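You operate a simulated robot arm through the tools that you are given. There is no shell and no other tool.

The job below is to be done with a simulated robot arm. You get a single attempt, and the scene is never put back.

## Task
Take the yellow game off the sofa, slide the cord cushion aside, brush the crumbs off and slide it back.
Fine: the game goes on the coffee table corner beside the play mat, the cushion along the seat till it is a hand's width clear of the crumbs, then back to where it lay; use the sofa brush and put it back on its ring. What is to be rubbed or washed off counts as gone when no trace of it is left.

Only the result counts: the job must be done as asked and must still hold three seconds after the hand-in. Knocking over, shifting, dropping, spilling or breaking anything else fails it.

## Robot
A 7-joint arm with a three-finger gripper, fixed in place. Base frame: the origin is at the foot of the arm, x ahead of it, y to its left, z up; the work surface is at about z = 0.44. Readings come in m, degrees, newtons and seconds.
Its first joint turns from -166.0 to 166.0 degrees. Payload 2.69 kg.
The tool frame sits at the grasp point between the pads (the TCP): z along the fingers, y along the line on which they close. The tips reach 0.03 m beyond it. The gripper opens to 0.128 m. The gripper's body begins 0.117 m behind the TCP.
Orientation is that of the tool frame in the base frame, as a unit quaternion [w, x, y, z]. With the fingers straight down and closing along the base's y, the tool's x points along the base's -x, its y along +y and its z along -z.

## Interface
- The arm moves only by the tool step_arm. Its argument "moves" is a list of rows, each a list of 6 numbers: the shift along the tool's x, y, z in m, then the turn, a rotation vector about the tool's x, y, z in degrees. In form: [[tx, ty, tz, wx, wy, wz], ...]. A call has 1 to 20 rows; each row shifts and turns the commanded pose from where the row before left it, along the tool's axes as they then stand. "hand" is the gripper command, from -1 (fully open) to 1 (shut), values between in proportion, set as the call begins (left out, the last holds). Rows are played at 5 a second. More than 0.05 m and 8.6 degrees between two rows, or a gripper value outside its range, and nothing of the call is played. Where a pose cannot be reached the arm comes as near as it can. A force on the tool above 40 N (or 10 N above the force at the start of the call, whichever is more), or a blocked arm, ends the call early, and 0.2 s more pass. The fingers move at their own pace and stop on an object; they squeeze with about 33 N. The grip force told is the motor's: it shows also when the fingers shut on nothing. Time passes only in rows, and 0.2 s behind the last, so rows that do not move let the fingers close. It gives the time, the measured TCP pose, the force on the tool (base axes), the opening and the grip force at its end, in the units of the frame above (readings bear some noise), with the torque about the TCP (base axes, N m) and any sound that the robot's microphone picked up, and new pictures: "views" is both (left out), scene, wrist or none.
- Cameras (640 x 400 px; columns grow to the right, rows downward): "scene" is fixed at [0.4, -0.6494, 1.0984]; the picture's right is [0.91, -0.42, 0.00], its down [-0.35, -0.75, -0.56] and it looks along [0.24, 0.51, -0.83] (base axes); focal length 214 px, centre (320, 200). "wrist" rides on the gripper at [0.058, 0.054, -0.131] in the tool frame; the picture's right is [-0.68, 0.74, 0.00], its down [-0.62, -0.57, -0.55] and it looks along [-0.40, -0.37, 0.84] (tool axes); focal length 234 px, centre (320, 200). There is no depth. A picture from a camera that has moved, and an enlarged one, comes with that camera's place and axes in the base frame and with its lens.
- slide_trunk(by): slides the trunk up (or, below 0, down) by that many m; the arm rides with it, the base frame stays. It gives what a move gives, with no picture.
- enlarge(camera, box): a new picture of the part [left, top, right, bottom] of that camera's present view, enlarged. The clock stands still meanwhile.
- finish_job(): hands the job in; it is judged then, once.

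Nothing tells you positions but the pictures and the camera data. Unless the task says otherwise, let go and move clear before handing in.

The tools are called by a JSON object that holds its "fn" and its "kwargs". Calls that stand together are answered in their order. step_arm: Moves the arm, as the interface text tells. Its arguments: {"type":"object","properties":{"moves":{"type":"array"},"hand":{"type":"number"},"views":{"type":"string","enum":["both","scene","wrist","none"]}},"required":["moves"]} The other tools are called the same way: slide_trunk (by) slides the trunk up or down; enlarge (camera, box) takes an enlarged picture of a part of a camera's view; finish_job () hands the job in.

At the start:

```text
time: 0.0
eef_pos: [0.7416, 0.314, 0.8511]
tcp_rot: [0.0, 0.0, 1.0, -0.001]
wrist_force: [-0.7, -0.5, 0.2]
ft_torque: [-0.03, 0.0, -0.03]
gripper_width: 0.128
gripper_force: 0.1
trunk travel left (down, up): [-0.125, 0.225]
```

scene: 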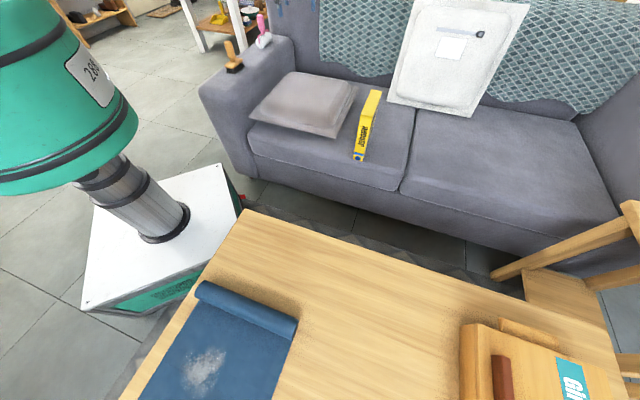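
wrist: 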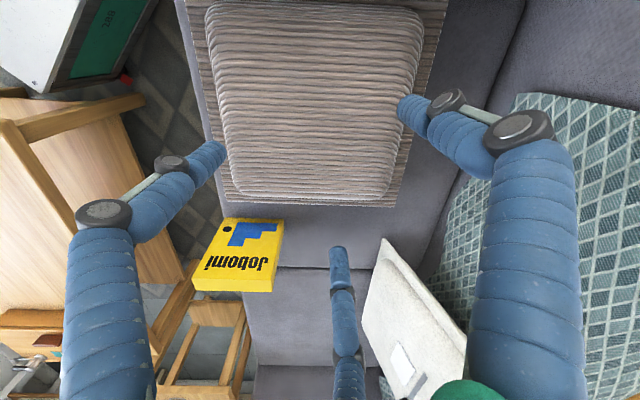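

I see a sofa with a cord cushion, a yellow game box beside it, a coffee table with a blue mat in front, and two brushes on the sofa's left arm. I'll look closer before moving.

{"fn": "enlarge", "kwargs": {"camera": "scene", "box": [190, 0, 430, 200]}}

{"fn": "enlarge", "kwargs": {"camera": "scene", "box": [120, 200, 360, 400]}}

{"fn": "enlarge", "kwargs": {"camera": "wrist", "box": [160, 0, 480, 300]}}

{"fn": "enlarge", "kwargs": {"camera": "scene", "box": [210, 5, 300, 85]}}

```text
2.00 times, centred on (310, 100) of scene
camera zoom: at [0.4, -0.6494, 1.0984], right [0.91, -0.42, 0.0], down [-0.35, -0.75, -0.56], along [0.24, 0.51, -0.83], focal length 429 px, centre (340, 400)
```

zoom: 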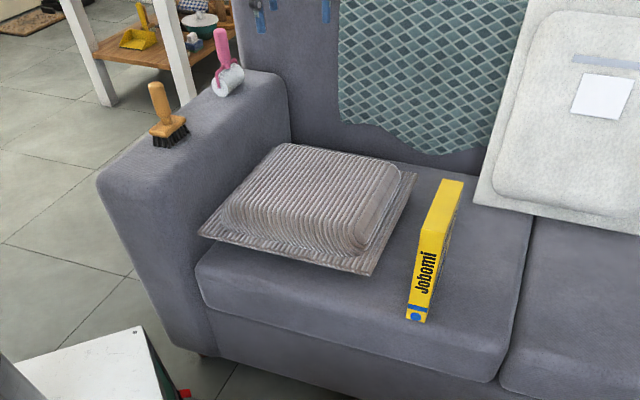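

```text
2.00 times, centred on (240, 300) of scene
camera zoom: at [0.4, -0.6494, 1.0984], right [0.91, -0.42, 0.0], down [-0.35, -0.75, -0.56], along [0.24, 0.51, -0.83], focal length 429 px, centre (480, 0)
```

zoom: 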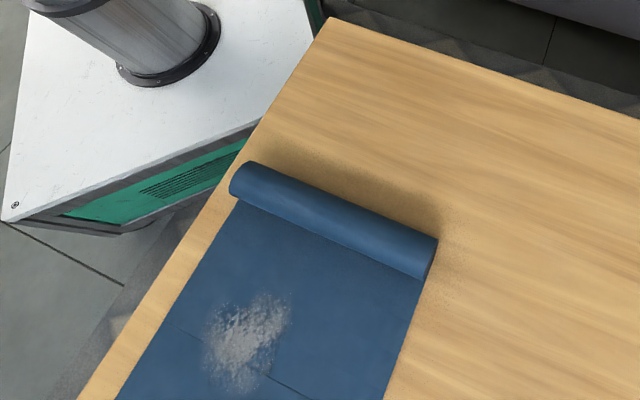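

```text
1.33 times, centred on (320, 150) of wrist
camera zoom: at [0.6826, 0.3657, 0.981], right [0.68, 0.74, 0.0], down [0.62, -0.57, 0.55], along [0.4, -0.37, -0.84], focal length 312 px, centre (320, 267)
```

zoom: 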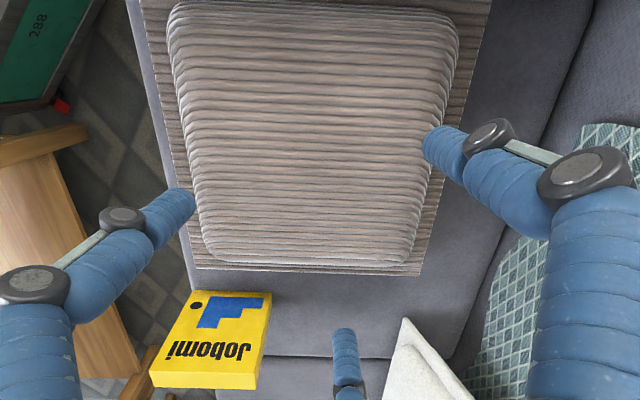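

```text
5.00 times, centred on (255, 45) of scene
camera zoom: at [0.4, -0.6494, 1.0984], right [0.91, -0.42, 0.0], down [-0.35, -0.75, -0.56], along [0.24, 0.51, -0.83], focal length 1072 px, centre (645, 975)
```

zoom: 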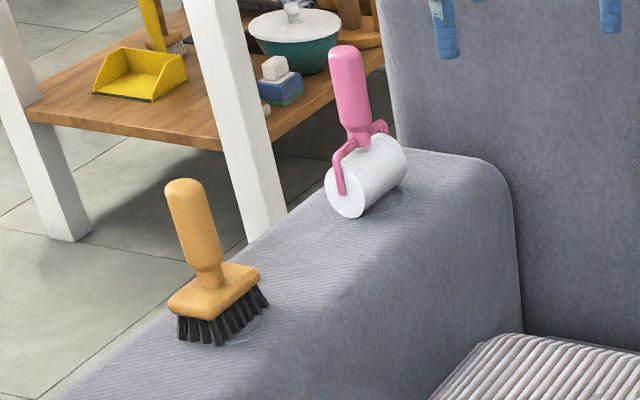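

The sofa seems turned about 45° to the base, with crumbs probably under the cord cushion. I'll look closer at the game box and the table from both cameras.

{"fn": "enlarge", "kwargs": {"camera": "scene", "box": [330, 75, 410, 175]}}

{"fn": "enlarge", "kwargs": {"camera": "wrist", "box": [160, 190, 320, 310]}}

{"fn": "enlarge", "kwargs": {"camera": "wrist", "box": [0, 60, 260, 400]}}

{"fn": "enlarge", "kwargs": {"camera": "scene", "box": [360, 240, 640, 400]}}

```text
4.00 times, centred on (370, 125) of scene
camera zoom: at [0.4, -0.6494, 1.0984], right [0.91, -0.42, 0.0], down [-0.35, -0.75, -0.56], along [0.24, 0.51, -0.83], focal length 858 px, centre (120, 500)
```

zoom: 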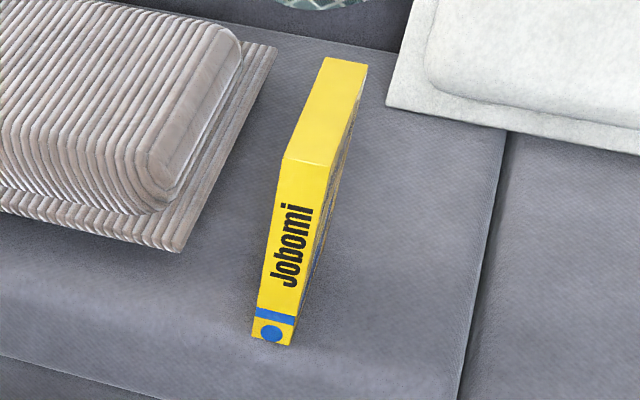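

```text
3.33 times, centred on (240, 250) of wrist
camera zoom: at [0.6826, 0.3657, 0.981], right [0.68, 0.74, 0.0], down [0.62, -0.57, 0.55], along [0.4, -0.37, -0.84], focal length 781 px, centre (587, 33)
```

zoom: 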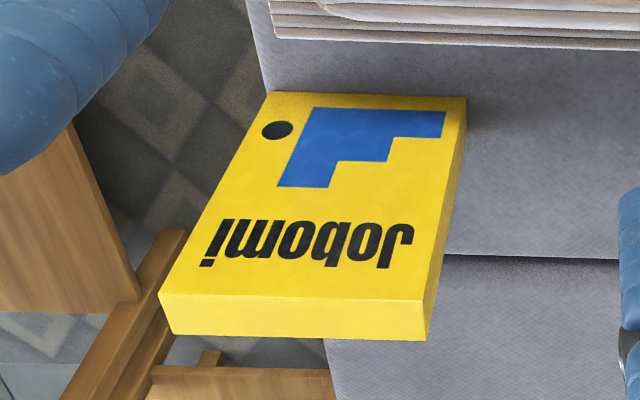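

```text
1.18 times, centred on (130, 230) of wrist
camera zoom: at [0.6826, 0.3657, 0.981], right [0.68, 0.74, 0.0], down [0.62, -0.57, 0.55], along [0.4, -0.37, -0.84], focal length 276 px, centre (544, 165)
```

zoom: 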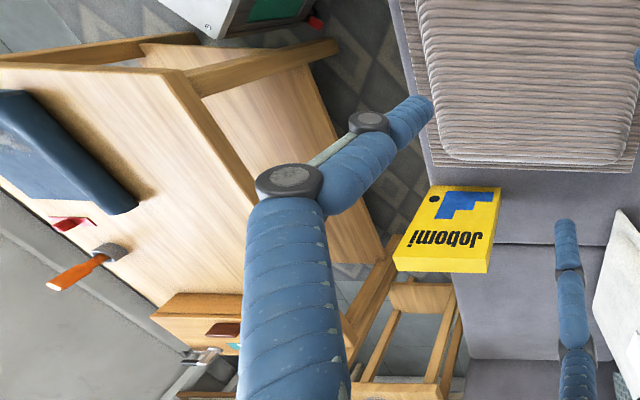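

```text
2.29 times, centred on (500, 320) of scene
camera zoom: at [0.4, -0.6494, 1.0984], right [0.91, -0.42, 0.0], down [-0.35, -0.75, -0.56], along [0.24, 0.51, -0.83], focal length 490 px, centre (-91, -74)
```

zoom: 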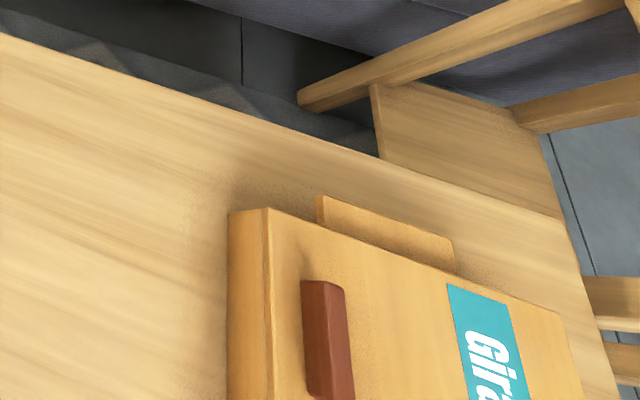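

The game is a flat box standing on edge on the seat, thin along the sofa's length; the table with mat is in front. I'll turn the gripper 45° to line up with the sofa and move back a bit to look.

{"fn": "step_arm", "kwargs": {"moves": [[0, 0, 0, 0, 0, -7.5], [0, 0, 0, 0, 0, -7.5], [0, 0, 0, 0, 0, -7.5], [0, 0, 0, 0, 0, -7.5], [0, 0, 0, 0, 0, -7.5], [0, 0, 0, 0, 0, -7.5], [0, -0.04, 0, 0, 0, 0], [0, -0.04, 0, 0, 0, 0], [0, -0.04, 0, 0, 0, 0], [0, -0.04, 0, 0, 0, 0], [0.04, 0, 0, 0, 0, 0], [0.04, 0, 0, 0, 0, 0], [0.04, 0, 0, 0, 0, 0], [0.04, 0, 0, 0, 0, 0]]}}

```text
time: 3.0
eef_pos: [0.7395, 0.0875, 0.8492]
tcp_rot: [0.0, -0.383, 0.924, 0.0]
wrist_force: [0.3, 0.7, -0.6]
ft_torque: [-0.03, 0.04, 0.01]
gripper_width: 0.1282
gripper_force: 0.0
trunk travel left (down, up): [-0.125, 0.225]
camera wrist: at [0.6601, 0.0823, 0.981], right [-0.04, 1.0, 0.0], down [0.84, 0.04, 0.55], along [0.55, 0.02, -0.84], focal length 234 px, centre (320, 200)
```

scene: 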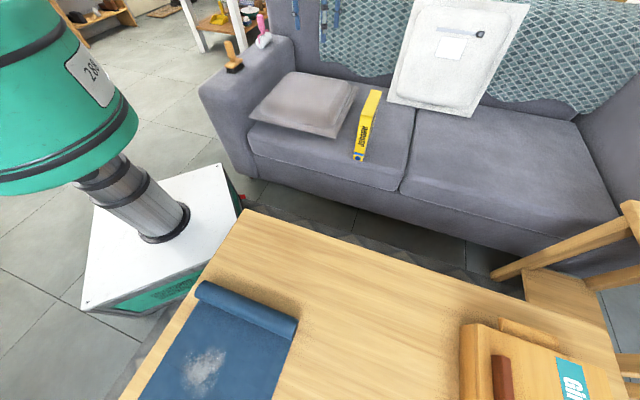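
wrist: 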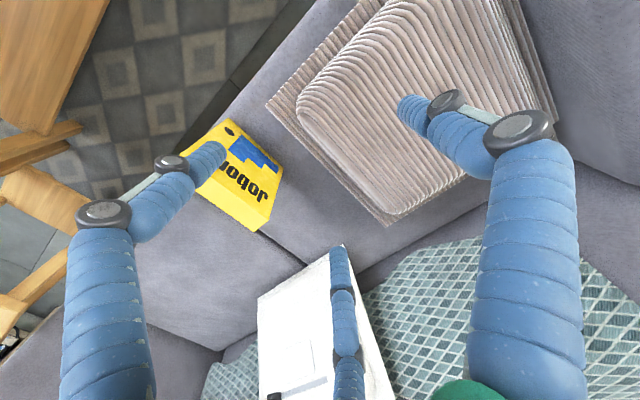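

The gripper shows three blue fingers in the wrist view, so before touching anything I'll shut it in the air to see how it really closes.

{"fn": "step_arm", "kwargs": {"moves": [[0, 0, 0, 0, 0, 0], [0, 0, 0, 0, 0, 0], [0, 0, 0, 0, 0, 0], [0, 0, 0, 0, 0, 0]], "hand": 1, "views": "wrist"}}

{"fn": "enlarge", "kwargs": {"camera": "scene", "box": [270, 0, 390, 80]}}

```text
time: 4.0
eef_pos: [0.7408, 0.0876, 0.8501]
tcp_rot: [0.0, -0.383, 0.924, 0.0]
wrist_force: [-1.2, 0.6, -1.1]
ft_torque: [-0.01, -0.01, 0.0]
gripper_width: 0.0022
gripper_force: 32.1
trunk travel left (down, up): [-0.125, 0.225]
camera wrist: at [0.66, 0.0825, 0.9808], right [-0.04, 1.0, 0.0], down [0.84, 0.04, 0.55], along [0.55, 0.02, -0.84], focal length 234 px, centre (320, 200)
```

wrist: 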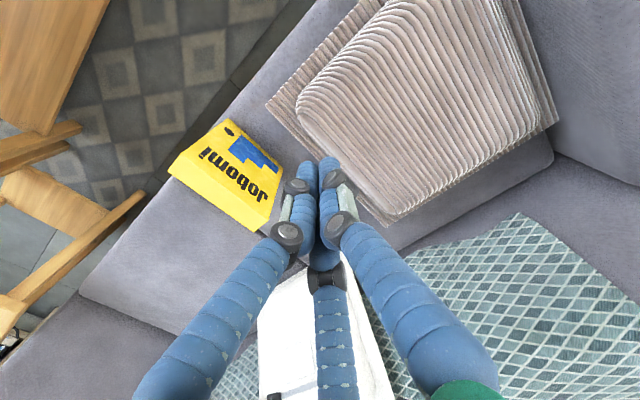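

```text
5.00 times, centred on (330, 40) of scene
camera zoom: at [0.4, -0.6494, 1.0984], right [0.91, -0.42, 0.0], down [-0.35, -0.75, -0.56], along [0.24, 0.51, -0.83], focal length 1072 px, centre (270, 1000)
```

zoom: 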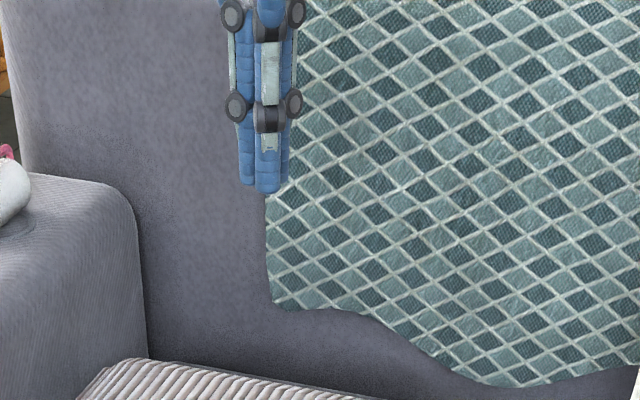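

The hand closes centrally, fingers converging at the TCP. Next I zoom on the box and the table from this pose to triangulate.

{"fn": "enlarge", "kwargs": {"camera": "wrist", "box": [150, 100, 310, 240]}}

{"fn": "enlarge", "kwargs": {"camera": "wrist", "box": [240, 0, 580, 240]}}

```text
2.86 times, centred on (230, 170) of wrist
camera zoom: at [0.66, 0.0825, 0.9808], right [-0.04, 1.0, 0.0], down [0.84, 0.04, 0.55], along [0.55, 0.02, -0.84], focal length 669 px, centre (577, 286)
```

zoom: 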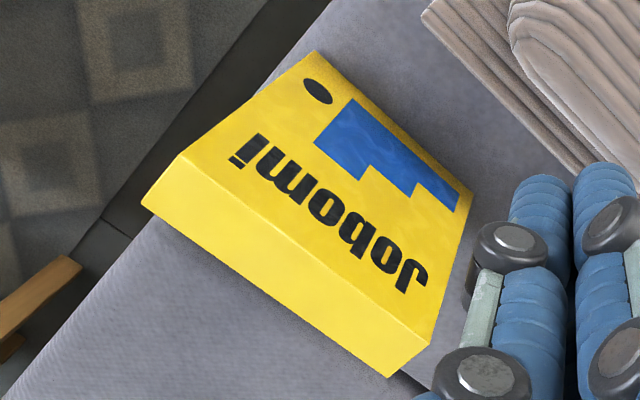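

```text
1.67 times, centred on (410, 120) of wrist
camera zoom: at [0.66, 0.0825, 0.9808], right [-0.04, 1.0, 0.0], down [0.84, 0.04, 0.55], along [0.55, 0.02, -0.84], focal length 390 px, centre (170, 333)
```

zoom: 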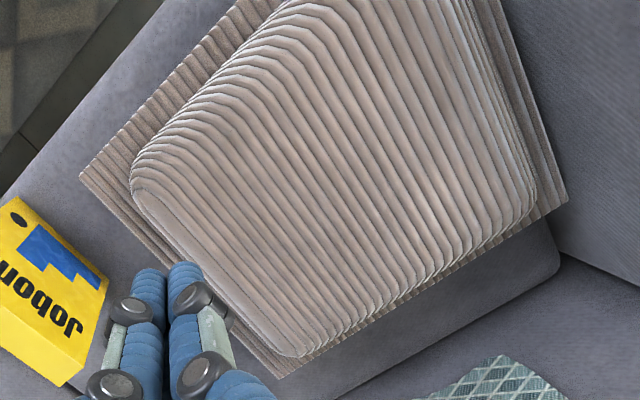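

The game is about 0.17 × 0.042 × 0.22 m standing at (0.873, -0.072), seat at z≈0.44, everything turned 45°. Now I move back over the table to look at its corner and the mat.

{"fn": "step_arm", "kwargs": {"moves": [[0.05, 0, 0, 0, 0, 0], [0.05, 0, 0, 0, 0, 0], [0.05, 0, 0, 0, 0, 0], [0.05, 0, 0, 0, 0, 0], [0.05, 0, 0, 0, 0, 0], [0.05, 0, 0, 0, 0, 0], [0.05, 0, 0, 0, 0, 0], [0.05, 0, 0, 0, 0, 0], [0.05, 0, 0, 0, 0, 0]], "hand": -1}}

```text
time: 6.0
eef_pos: [0.4241, -0.2319, 0.8485]
tcp_rot: [0.0, -0.383, 0.924, 0.0]
wrist_force: [0.8, 0.3, 0.0]
ft_torque: [-0.04, 0.03, 0.0]
gripper_width: 0.128
gripper_force: 0.0
trunk travel left (down, up): [-0.125, 0.225]
camera wrist: at [0.3436, -0.2373, 0.9795], right [-0.04, 1.0, 0.0], down [0.84, 0.04, 0.55], along [0.55, 0.02, -0.84], focal length 234 px, centre (320, 200)
```

scene: 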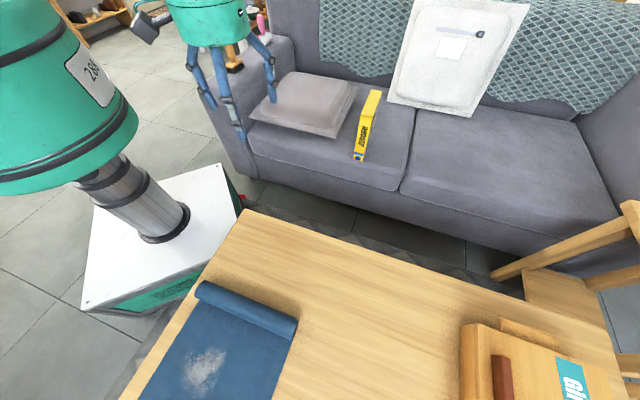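
wrist: 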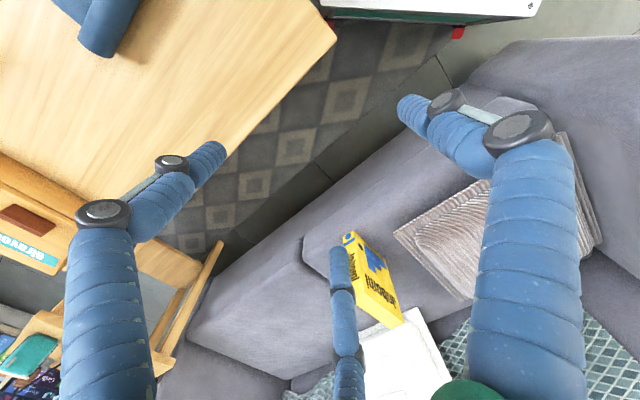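

The table corner nearest the sofa and base shows up in both views; I zoom for exact triangulation of the corner, the mat and the brush.

{"fn": "enlarge", "kwargs": {"camera": "wrist", "box": [0, 0, 360, 200]}}

{"fn": "enlarge", "kwargs": {"camera": "scene", "box": [180, 190, 320, 300]}}

{"fn": "enlarge", "kwargs": {"camera": "wrist", "box": [380, 20, 640, 180]}}

```text
1.78 times, centred on (180, 100) of wrist
camera zoom: at [0.3436, -0.2373, 0.9795], right [-0.04, 1.0, 0.0], down [0.84, 0.04, 0.55], along [0.55, 0.02, -0.84], focal length 416 px, centre (569, 378)
```

zoom: 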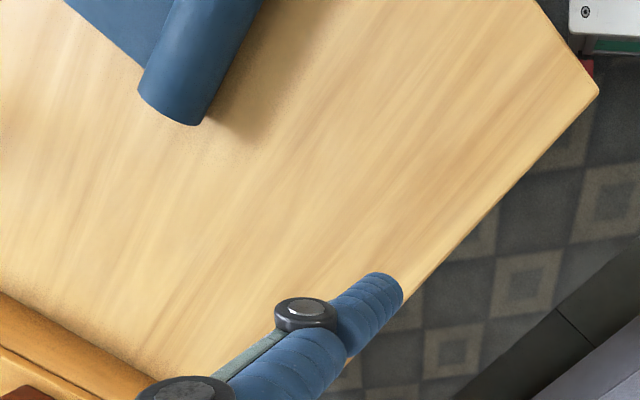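

```text
3.64 times, centred on (250, 245) of scene
camera zoom: at [0.4, -0.6494, 1.0984], right [0.91, -0.42, 0.0], down [-0.35, -0.75, -0.56], along [0.24, 0.51, -0.83], focal length 780 px, centre (574, 36)
```

zoom: 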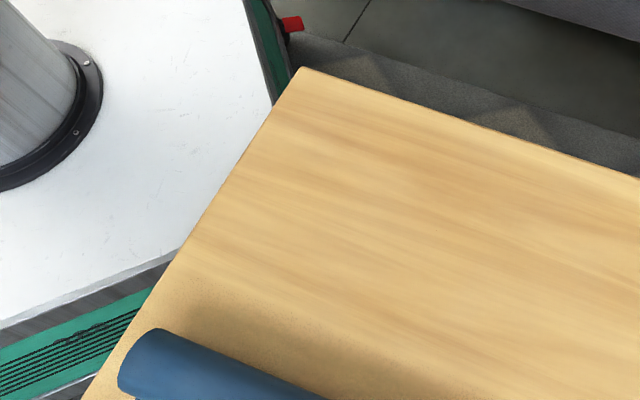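

```text
2.46 times, centred on (510, 100) of wrist
camera zoom: at [0.3436, -0.2373, 0.9795], right [-0.04, 1.0, 0.0], down [0.84, 0.04, 0.55], along [0.55, 0.02, -0.84], focal length 576 px, centre (-148, 446)
```

zoom: 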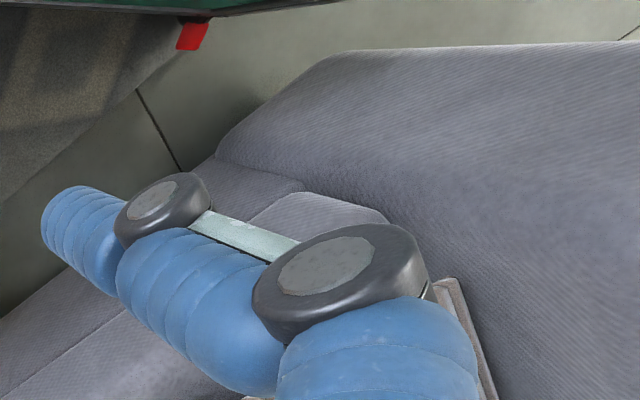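

The coffee table's top is at z≈0.50 with its free corner at about (0.33, -0.21) ahead of the mat's roll. I now move above the game box and look before lowering.

{"fn": "step_arm", "kwargs": {"moves": [[-0.043, -0.0204, 0, 0, 0, 0], [-0.043, -0.0204, 0, 0, 0, 0], [-0.043, -0.0204, 0, 0, 0, 0], [-0.043, -0.0204, 0, 0, 0, 0], [-0.043, -0.0204, 0, 0, 0, 0], [-0.043, -0.0204, 0, 0, 0, 0], [-0.043, -0.0204, 0, 0, 0, 0], [-0.043, -0.0204, 0, 0, 0, 0], [-0.043, -0.0204, 0, 0, 0, 0], [-0.043, -0.0204, 0, 0, 0, 0], [0, 0, 0.04, 0, 0, 0], [0, 0, 0.04, 0, 0, 0], [0, 0, 0, 0, 0, 0]]}}

```text
time: 8.8
eef_pos: [0.8747, -0.0717, 0.7682]
tcp_rot: [0.0, -0.383, 0.924, 0.0]
wrist_force: [-0.1, -0.2, -0.5]
ft_torque: [0.01, 0.0, -0.01]
gripper_width: 0.1281
gripper_force: 0.0
trunk travel left (down, up): [-0.125, 0.225]
camera wrist: at [0.7945, -0.0764, 0.8988], right [-0.04, 1.0, 0.0], down [0.84, 0.04, 0.55], along [0.55, 0.02, -0.84], focal length 234 px, centre (320, 200)
```

scene: 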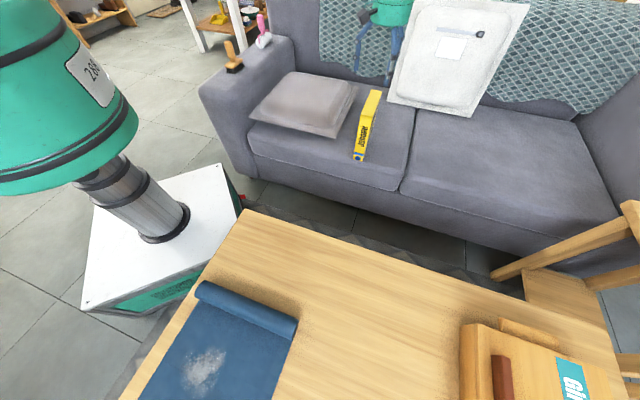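
wrist: 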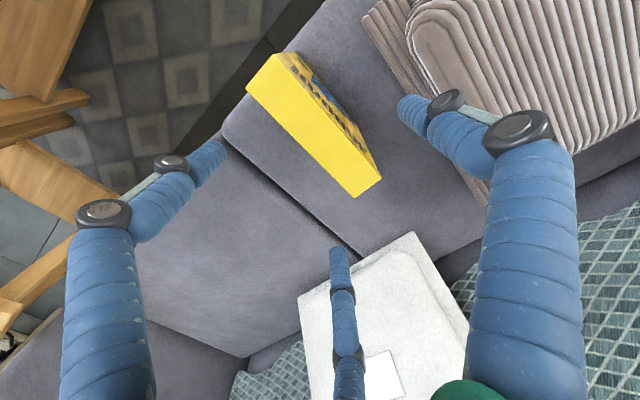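

The box sits centred between the fingers. I lower to grip its upper part.

{"fn": "step_arm", "kwargs": {"moves": [[0.01, 0, 0.04, 0, 0, 0], [0, 0, 0.04, 0, 0, 0], [0, 0, 0.04, 0, 0, 0], [0, 0, 0.04, 0, 0, 0], [0, 0, 0, 0, 0, 0]]}}

{"fn": "enlarge", "kwargs": {"camera": "scene", "box": [310, 20, 450, 180]}}

```text
time: 10.0
eef_pos: [0.8679, -0.0795, 0.6104]
tcp_rot: [-0.001, -0.383, 0.924, 0.0]
wrist_force: [0.8, 0.1, -0.6]
ft_torque: [0.01, 0.02, -0.02]
gripper_width: 0.1281
gripper_force: 0.0
trunk travel left (down, up): [-0.125, 0.225]
camera wrist: at [0.7875, -0.0839, 0.7415], right [-0.04, 1.0, 0.0], down [0.84, 0.04, 0.55], along [0.55, 0.02, -0.84], focal length 234 px, centre (320, 200)
```

scene: 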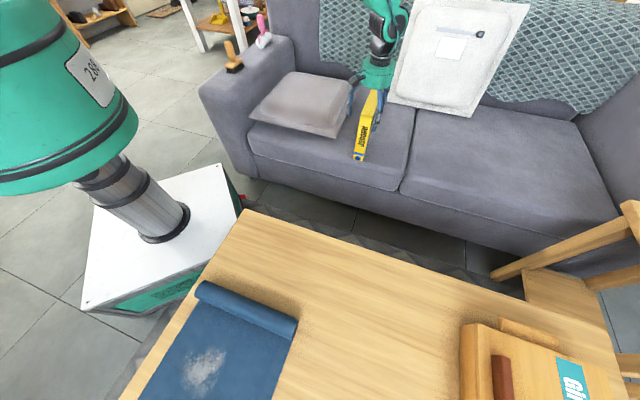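
wrist: 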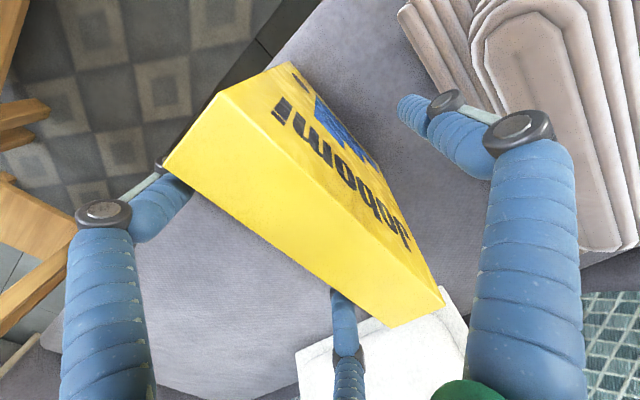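

```text
2.50 times, centred on (380, 100) of scene
camera zoom: at [0.4, -0.6494, 1.0984], right [0.91, -0.42, 0.0], down [-0.35, -0.75, -0.56], along [0.24, 0.51, -0.83], focal length 536 px, centre (170, 450)
```

zoom: 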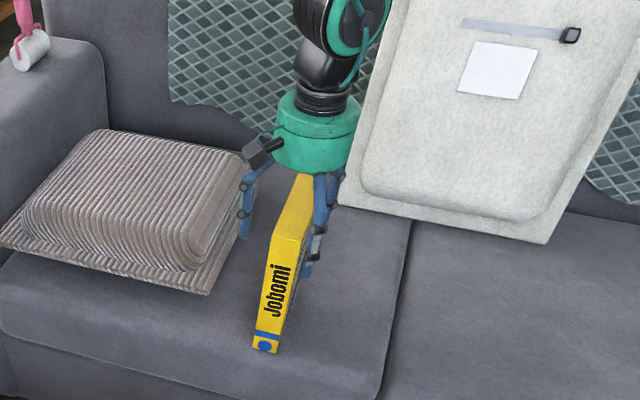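

The fingers straddle the game; I close on it.

{"fn": "step_arm", "kwargs": {"moves": [[0, 0, 0, 0, 0, 0], [0, 0, 0, 0, 0, 0], [0, 0, 0, 0, 0, 0], [0, 0, 0, 0, 0, 0]], "hand": 1}}

```text
time: 11.0
eef_pos: [0.8668, -0.0793, 0.6126]
tcp_rot: [0.001, -0.382, 0.924, 0.0]
wrist_force: [2.5, -3.8, 2.8]
ft_torque: [-0.41, -0.45, -0.12]
gripper_width: 0.06
gripper_force: 33.2
trunk travel left (down, up): [-0.125, 0.225]
camera wrist: at [0.7876, -0.0841, 0.7426], right [-0.04, 1.0, 0.0], down [0.83, 0.04, 0.55], along [0.55, 0.02, -0.84], focal length 234 px, centre (320, 200)
```

scene: 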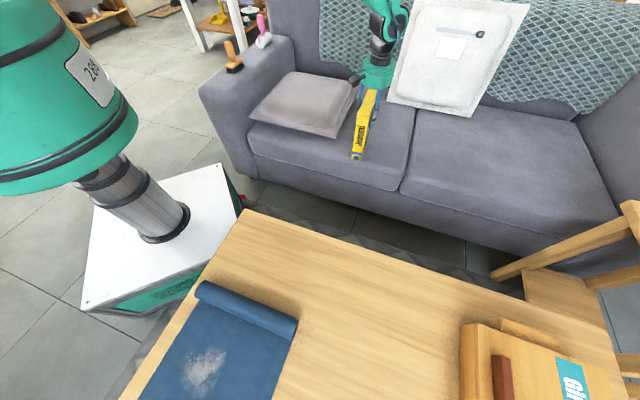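
wrist: 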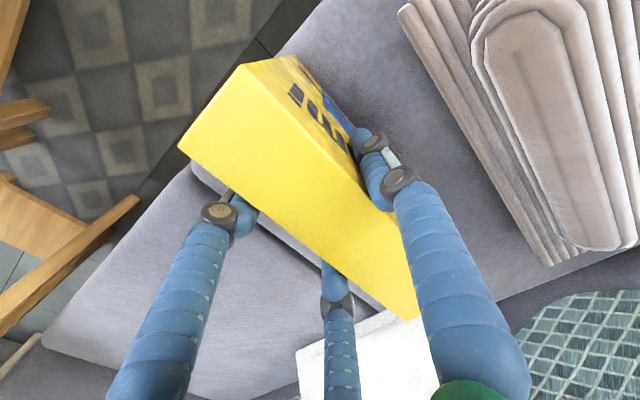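

{"fn": "enlarge", "kwargs": {"camera": "scene", "box": [330, 60, 430, 180]}}

{"fn": "enlarge", "kwargs": {"camera": "wrist", "box": [160, 40, 480, 360]}}

```text
3.33 times, centred on (380, 120) of scene
camera zoom: at [0.4, -0.6494, 1.0984], right [0.91, -0.42, 0.0], down [-0.35, -0.75, -0.56], along [0.24, 0.51, -0.83], focal length 715 px, centre (120, 467)
```

zoom: 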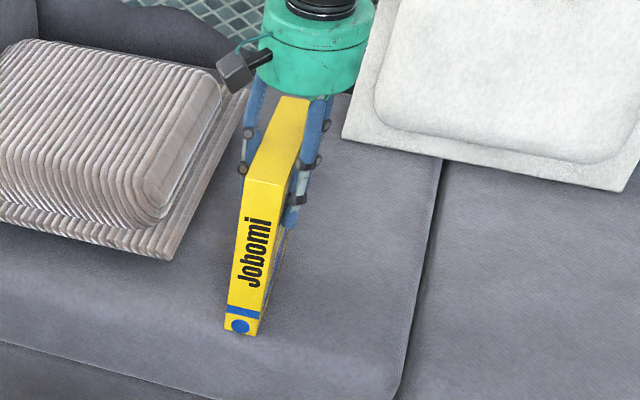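

```text
1.25 times, centred on (320, 200) of wrist
camera zoom: at [0.7876, -0.0841, 0.7426], right [-0.04, 1.0, 0.0], down [0.83, 0.04, 0.55], along [0.55, 0.02, -0.84], focal length 293 px, centre (320, 200)
```

zoom: 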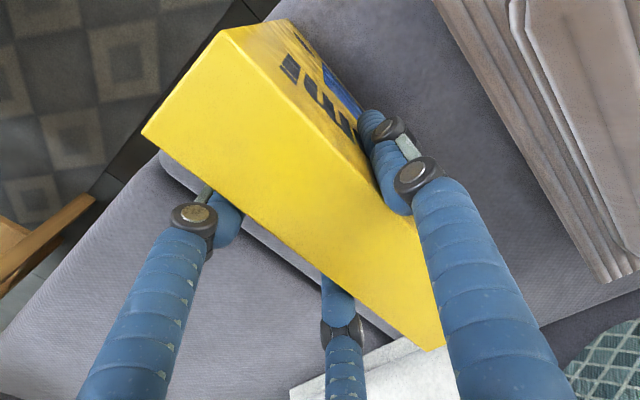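

The box is held (opening 0.06 m). I lift it straight up and check how it hangs.

{"fn": "step_arm", "kwargs": {"moves": [[0, 0, -0.02, 0, 0, 0], [0, 0, -0.03, 0, 0, 0], [0, 0, -0.04, 0, 0, 0], [0, 0, -0.04, 0, 0, 0], [0, 0, -0.04, 0, 0, 0], [0, 0, 0, 0, 0, 0]]}}

{"fn": "enlarge", "kwargs": {"camera": "scene", "box": [310, 20, 450, 180]}}

```text
time: 12.4
eef_pos: [0.8659, -0.0792, 0.7824]
tcp_rot: [0.0, -0.382, 0.924, 0.0]
wrist_force: [-0.7, 0.3, -5.0]
ft_torque: [-0.07, 0.0, -0.01]
gripper_width: 0.0599
gripper_force: 33.1
trunk travel left (down, up): [-0.125, 0.225]
camera wrist: at [0.7848, -0.0845, 0.9121], right [-0.04, 1.0, 0.0], down [0.84, 0.04, 0.55], along [0.55, 0.02, -0.84], focal length 234 px, centre (320, 200)
```

scene: 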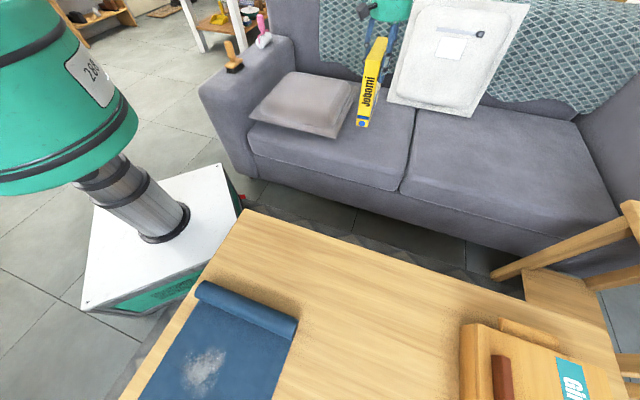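
wrist: 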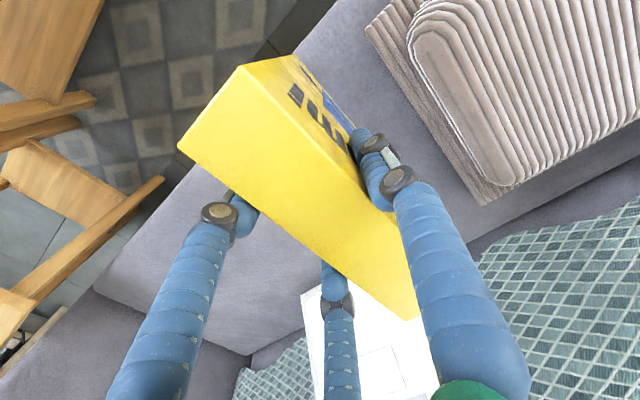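

```text
2.50 times, centred on (380, 100) of scene
camera zoom: at [0.4, -0.6494, 1.0984], right [0.91, -0.42, 0.0], down [-0.35, -0.75, -0.56], along [0.24, 0.51, -0.83], focal length 536 px, centre (170, 450)
```

zoom: 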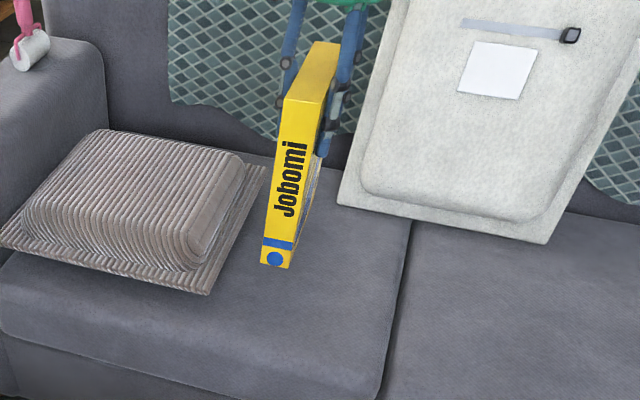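

The box hangs upright. I carry it over the table corner, well above the surface.

{"fn": "step_arm", "kwargs": {"moves": [[0.0423, 0.0111, 0, 0, 0, 0], [0.0423, 0.0111, 0, 0, 0, 0], [0.0423, 0.0111, 0, 0, 0, 0], [0.0423, 0.0111, 0, 0, 0, 0], [0.0423, 0.0111, 0, 0, 0, 0], [0.0423, 0.0111, 0, 0, 0, 0], [0.0423, 0.0111, 0, 0, 0, 0], [0.0423, 0.0111, 0, 0, 0, 0], [0.0423, 0.0111, 0, 0, 0, 0], [0.0423, 0.0111, 0, 0, 0, 0], [0.0423, 0.0111, 0, 0, 0, 0], [0.0423, 0.0111, 0, 0, 0, 0], [0.0423, 0.0111, 0, 0, 0, 0], [0.0423, 0.0111, 0, 0, 0, 0], [0, 0, 0, 0, 0, 0]]}}

{"fn": "enlarge", "kwargs": {"camera": "scene", "box": [150, 100, 350, 320]}}

```text
time: 15.6
eef_pos: [0.335, -0.3863, 0.7799]
tcp_rot: [0.0, -0.382, 0.924, 0.0]
wrist_force: [0.1, 0.5, -5.8]
ft_torque: [-0.09, -0.02, 0.0]
gripper_width: 0.0601
gripper_force: 33.0
trunk travel left (down, up): [-0.125, 0.225]
camera wrist: at [0.2556, -0.3914, 0.9101], right [-0.04, 1.0, 0.0], down [0.84, 0.04, 0.55], along [0.55, 0.02, -0.84], focal length 234 px, centre (320, 200)
```

scene: 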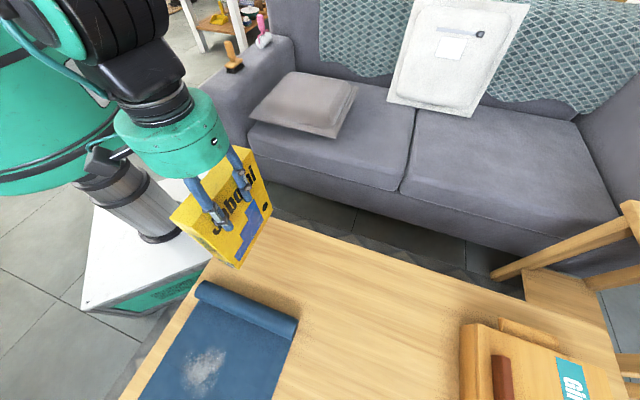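
wrist: 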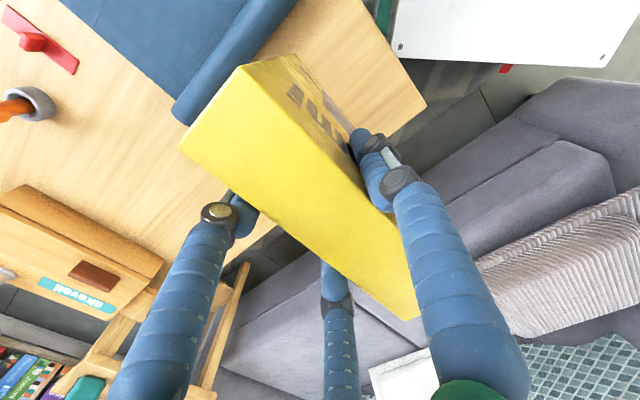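

```text
1.82 times, centred on (250, 210) of scene
camera zoom: at [0.4, -0.6494, 1.0984], right [0.91, -0.42, 0.0], down [-0.35, -0.75, -0.56], along [0.24, 0.51, -0.83], focal length 390 px, centre (447, 182)
```

zoom: 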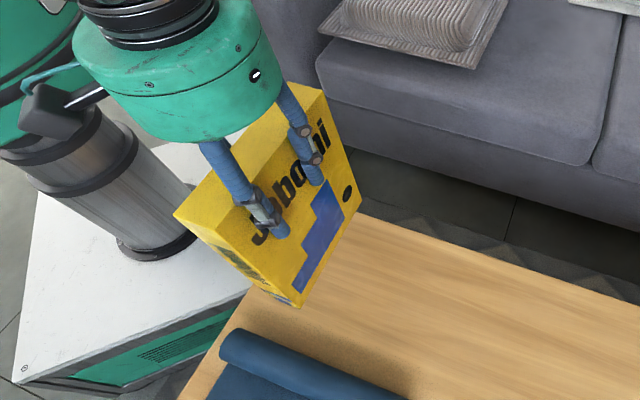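

The box is over the free corner in front of the mat's roll, with clearance. I lower it, slowly near the end.

{"fn": "step_arm", "kwargs": {"moves": [[0, 0, 0.03, 0, 0, 0], [0, 0, 0.03, 0, 0, 0], [0, 0, 0.02, 0, 0, 0], [0, 0, 0, 0, 0, 0]], "views": "none"}}

{"fn": "enlarge", "kwargs": {"camera": "scene", "box": [150, 140, 350, 340]}}

```text
time: 16.6
eef_pos: [0.3362, -0.3883, 0.6995]
tcp_rot: [0.0, -0.383, 0.924, 0.0]
wrist_force: [0.0, -0.4, -6.1]
ft_torque: [-0.1, 0.03, 0.01]
gripper_width: 0.0597
gripper_force: 32.8
trunk travel left (down, up): [-0.125, 0.225]
```

```text
2.00 times, centred on (250, 240) of scene
camera zoom: at [0.4, -0.6494, 1.0984], right [0.91, -0.42, 0.0], down [-0.35, -0.75, -0.56], along [0.24, 0.51, -0.83], focal length 429 px, centre (460, 120)
```

zoom: 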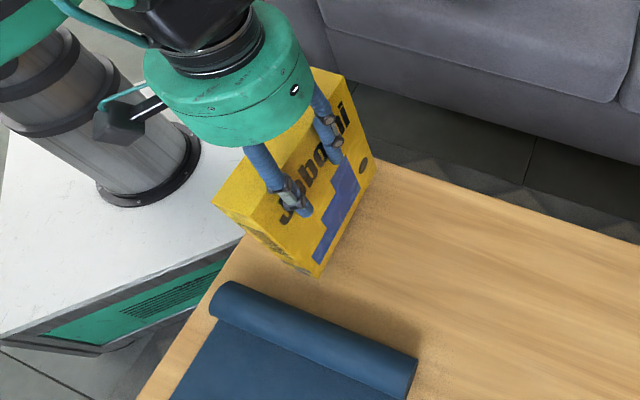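

{"fn": "step_arm", "kwargs": {"moves": [[0, 0, 0.008, 0, 0, 0], [0, 0, 0.006, 0, 0, 0], [0, 0, 0.005, 0, 0, 0], [0, 0, 0, 0, 0, 0]], "views": "none"}}

```text
time: 17.6
eef_pos: [0.3368, -0.3876, 0.6813]
tcp_rot: [-0.001, -0.382, 0.924, 0.0]
wrist_force: [-0.4, 0.3, -6.2]
ft_torque: [-0.1, 0.01, 0.01]
gripper_width: 0.0599
gripper_force: 32.9
trunk travel left (down, up): [-0.125, 0.225]
```

The box is still hanging free just above the table; I go on down in small steps until the force shows contact.

{"fn": "step_arm", "kwargs": {"moves": [[0, 0, 0.004, 0, 0, 0], [0, 0, 0.003, 0, 0, 0], [0, 0, 0, 0, 0, 0]], "views": "none"}}

{"fn": "enlarge", "kwargs": {"camera": "scene", "box": [230, 180, 310, 270]}}

```text
time: 18.4
eef_pos: [0.3367, -0.3882, 0.6744]
tcp_rot: [-0.001, -0.382, 0.924, 0.0]
wrist_force: [0.5, -0.2, -7.0]
ft_torque: [-0.09, 0.0, -0.02]
gripper_width: 0.0598
gripper_force: 32.5
trunk travel left (down, up): [-0.125, 0.225]
```

```text
4.44 times, centred on (270, 225) of scene
camera zoom: at [0.4, -0.6494, 1.0984], right [0.91, -0.42, 0.0], down [-0.35, -0.75, -0.56], along [0.24, 0.51, -0.83], focal length 953 px, centre (542, 89)
```

zoom: 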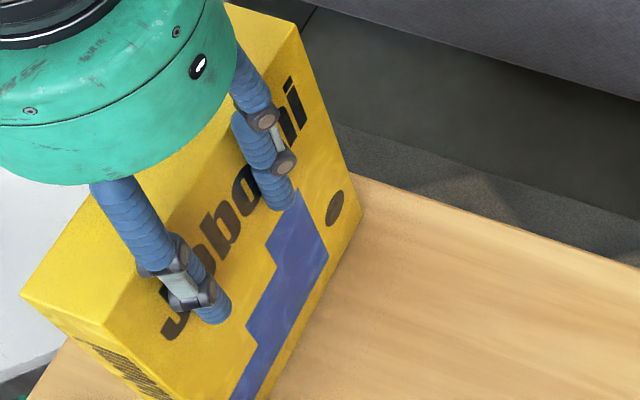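

{"fn": "step_arm", "kwargs": {"moves": [[0, 0, 0.003, 0, 0, 0], [0, 0, 0.003, 0, 0, 0], [0, 0, 0, 0, 0, 0]], "views": "none"}}

```text
time: 19.2
eef_pos: [0.3371, -0.3883, 0.6704]
tcp_rot: [0.0, -0.382, 0.924, -0.001]
wrist_force: [-0.3, -0.5, 35.2]
ft_torque: [0.17, 0.27, 0.02]
gripper_width: 0.0605
gripper_force: 33.3
trunk travel left (down, up): [-0.125, 0.225]
```

The box has touched down (35 N). I ease off 2 mm and open the hand.

{"fn": "step_arm", "kwargs": {"moves": [[0, 0, -0.002, 0, 0, 0], [0, 0, 0, 0, 0, 0]], "views": "none"}}

{"fn": "step_arm", "kwargs": {"moves": [[0, 0, 0, 0, 0, 0], [0, 0, 0, 0, 0, 0], [0, 0, 0, 0, 0, 0], [0, 0, 0, 0, 0, 0]], "hand": -1}}

```text
time: 19.8
eef_pos: [0.3355, -0.3866, 0.6683]
tcp_rot: [0.0, -0.383, 0.924, 0.001]
wrist_force: [2.5, -3.2, 5.9]
ft_torque: [-0.71, -0.3, 0.1]
gripper_width: 0.0597
gripper_force: 33.0
trunk travel left (down, up): [-0.125, 0.225]
```

```text
time: 20.8
eef_pos: [0.3356, -0.3861, 0.6702]
tcp_rot: [0.0, -0.383, 0.924, 0.0]
wrist_force: [0.2, -0.2, 0.3]
ft_torque: [-0.01, -0.01, 0.01]
gripper_width: 0.1282
gripper_force: 0.1
trunk travel left (down, up): [-0.125, 0.225]
camera wrist: at [0.2559, -0.3922, 0.8007], right [-0.04, 1.0, 0.0], down [0.84, 0.04, 0.55], along [0.55, 0.02, -0.84], focal length 234 px, centre (320, 200)
```

scene: 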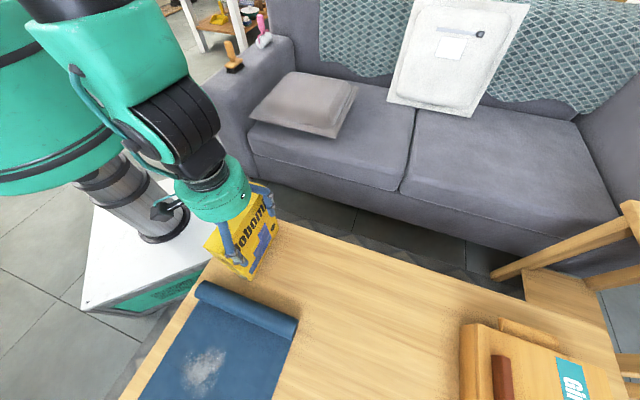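
wrist: 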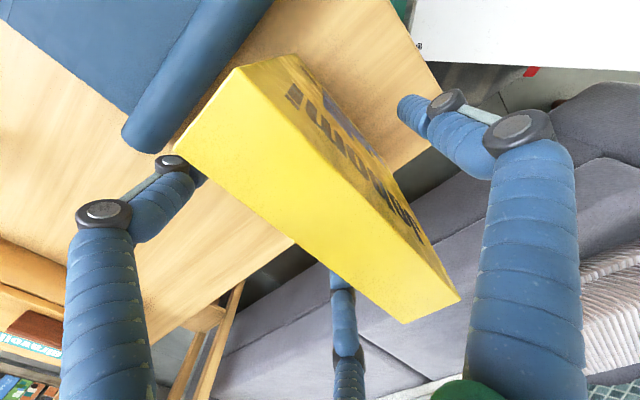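

The game stands free on the corner. I rise straight up clear of it.

{"fn": "step_arm", "kwargs": {"moves": [[0, 0, -0.03, 0, 0, 0], [0, 0, -0.04, 0, 0, 0], [0, 0, -0.04, 0, 0, 0], [0, 0, -0.04, 0, 0, 0], [0, 0, -0.04, 0, 0, 0], [0, 0, 0, 0, 0, 0]]}}

{"fn": "enlarge", "kwargs": {"camera": "scene", "box": [180, 150, 330, 300]}}

```text
time: 22.2
eef_pos: [0.3371, -0.3881, 0.8566]
tcp_rot: [0.0, -0.383, 0.924, 0.0]
wrist_force: [-0.4, 1.2, -0.1]
ft_torque: [-0.03, -0.03, 0.01]
gripper_width: 0.1279
gripper_force: 0.1
trunk travel left (down, up): [-0.125, 0.225]
camera wrist: at [0.2566, -0.3926, 0.9878], right [-0.04, 1.0, 0.0], down [0.84, 0.04, 0.55], along [0.55, 0.02, -0.84], focal length 234 px, centre (320, 200)
```

scene: 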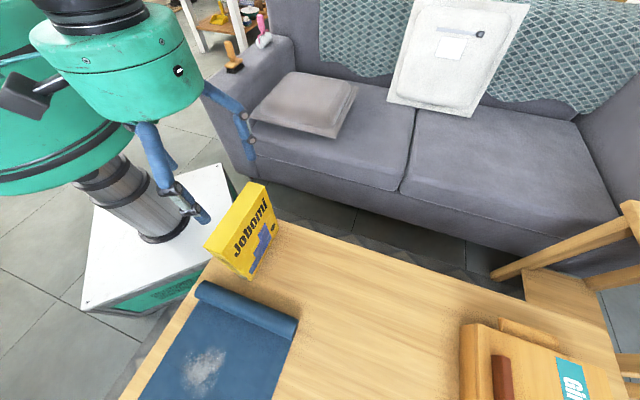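
wrist: 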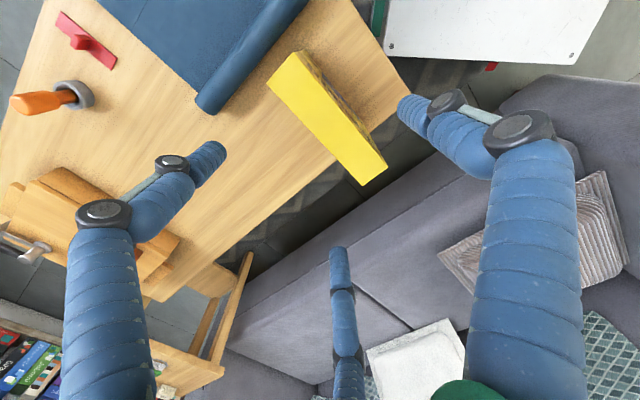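

```text
2.67 times, centred on (255, 225) of scene
camera zoom: at [0.4, -0.6494, 1.0984], right [0.91, -0.42, 0.0], down [-0.35, -0.75, -0.56], along [0.24, 0.51, -0.83], focal length 572 px, centre (493, 133)
```

zoom: 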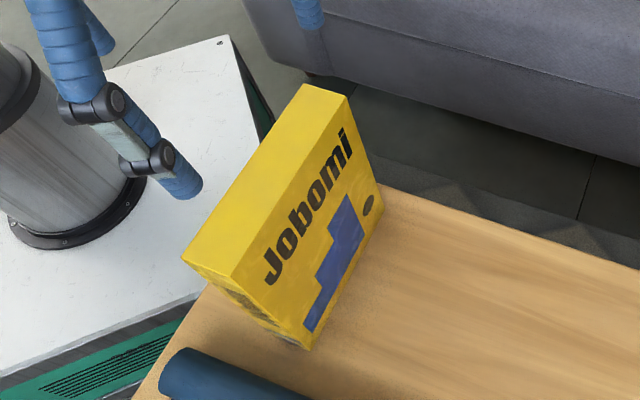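

The game stands properly on the corner. Next I move up over the sofa's left arm to look at the brush, its ring, and the cushion's left side.

{"fn": "step_arm", "kwargs": {"moves": [[-0.0486, 0.0044, 0, 0, 0, 0], [-0.0486, 0.0044, 0, 0, 0, 0], [-0.0486, 0.0044, 0, 0, 0, 0], [-0.0486, 0.0044, 0, 0, 0, 0], [-0.0486, 0.0044, 0, 0, 0, 0], [-0.0486, 0.0044, 0, 0, 0, 0], [-0.0486, 0.0044, 0, 0, 0, 0], [-0.0486, 0.0044, 0, 0, 0, 0], [-0.0149, 0.047, 0, 0, 0, 0], [-0.0149, 0.047, 0, 0, 0, 0], [-0.0149, 0.047, 0, 0, 0, 0], [-0.0149, 0.047, 0, 0, 0, 0], [-0.0149, 0.047, 0, 0, 0, 0], [-0.0149, 0.047, 0, 0, 0, 0], [-0.0149, 0.047, 0, 0, 0, 0], [-0.0149, 0.047, 0, 0, 0, 0], [-0.0149, 0.047, 0, 0, 0, 0], [0, 0, 0, 0, 0, 0]]}}

```text
time: 26.0
eef_pos: [0.3816, 0.3074, 0.8616]
tcp_rot: [0.0, -0.382, 0.924, 0.0]
wrist_force: [0.2, -0.3, -0.1]
ft_torque: [-0.04, -0.03, 0.01]
gripper_width: 0.1278
gripper_force: 0.0
trunk travel left (down, up): [-0.125, 0.225]
camera wrist: at [0.3022, 0.3015, 0.9928], right [-0.04, 1.0, 0.0], down [0.84, 0.04, 0.55], along [0.55, 0.02, -0.84], focal length 234 px, centre (320, 200)
```

scene: 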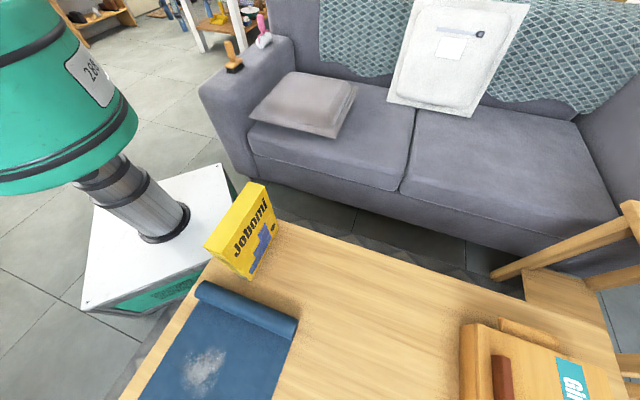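
wrist: 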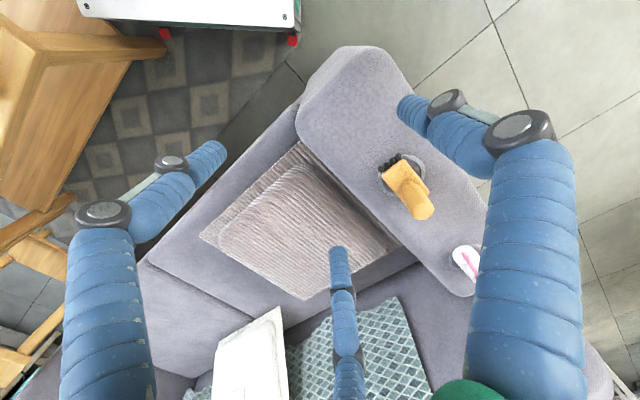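

{"fn": "enlarge", "kwargs": {"camera": "wrist", "box": [330, 100, 490, 260]}}

{"fn": "enlarge", "kwargs": {"camera": "wrist", "box": [190, 100, 430, 310]}}

{"fn": "enlarge", "kwargs": {"camera": "scene", "box": [205, 25, 275, 95]}}

```text
2.50 times, centred on (410, 180) of wrist
camera zoom: at [0.3022, 0.3015, 0.9928], right [-0.04, 1.0, 0.0], down [0.84, 0.04, 0.55], along [0.55, 0.02, -0.84], focal length 585 px, centre (95, 250)
```

zoom: 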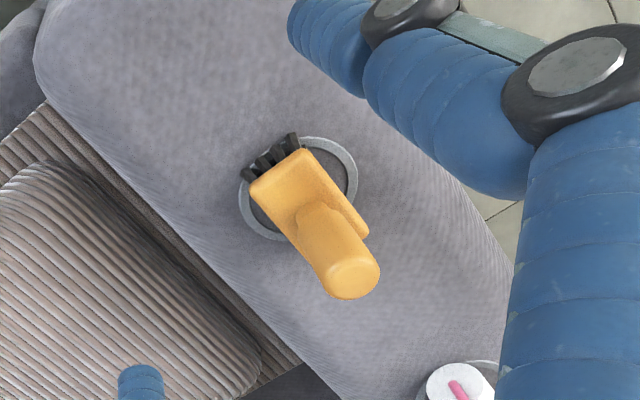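

```text
1.90 times, centred on (310, 205) of wrist
camera zoom: at [0.3022, 0.3015, 0.9928], right [-0.04, 1.0, 0.0], down [0.84, 0.04, 0.55], along [0.55, 0.02, -0.84], focal length 446 px, centre (339, 190)
```

zoom: 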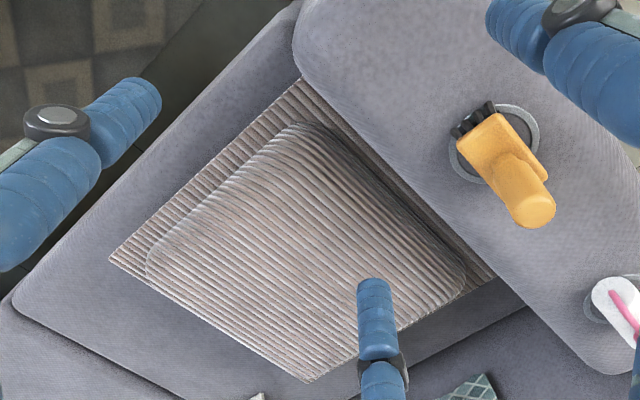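

```text
5.71 times, centred on (240, 60) of scene
camera zoom: at [0.4, -0.6494, 1.0984], right [0.91, -0.42, 0.0], down [-0.35, -0.75, -0.56], along [0.24, 0.51, -0.83], focal length 1226 px, centre (777, 1000)
```

zoom: 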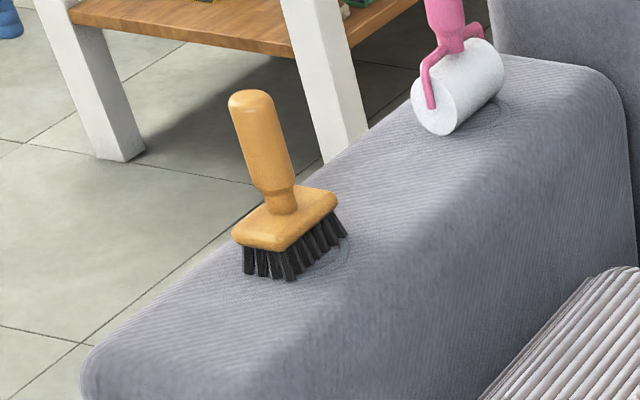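

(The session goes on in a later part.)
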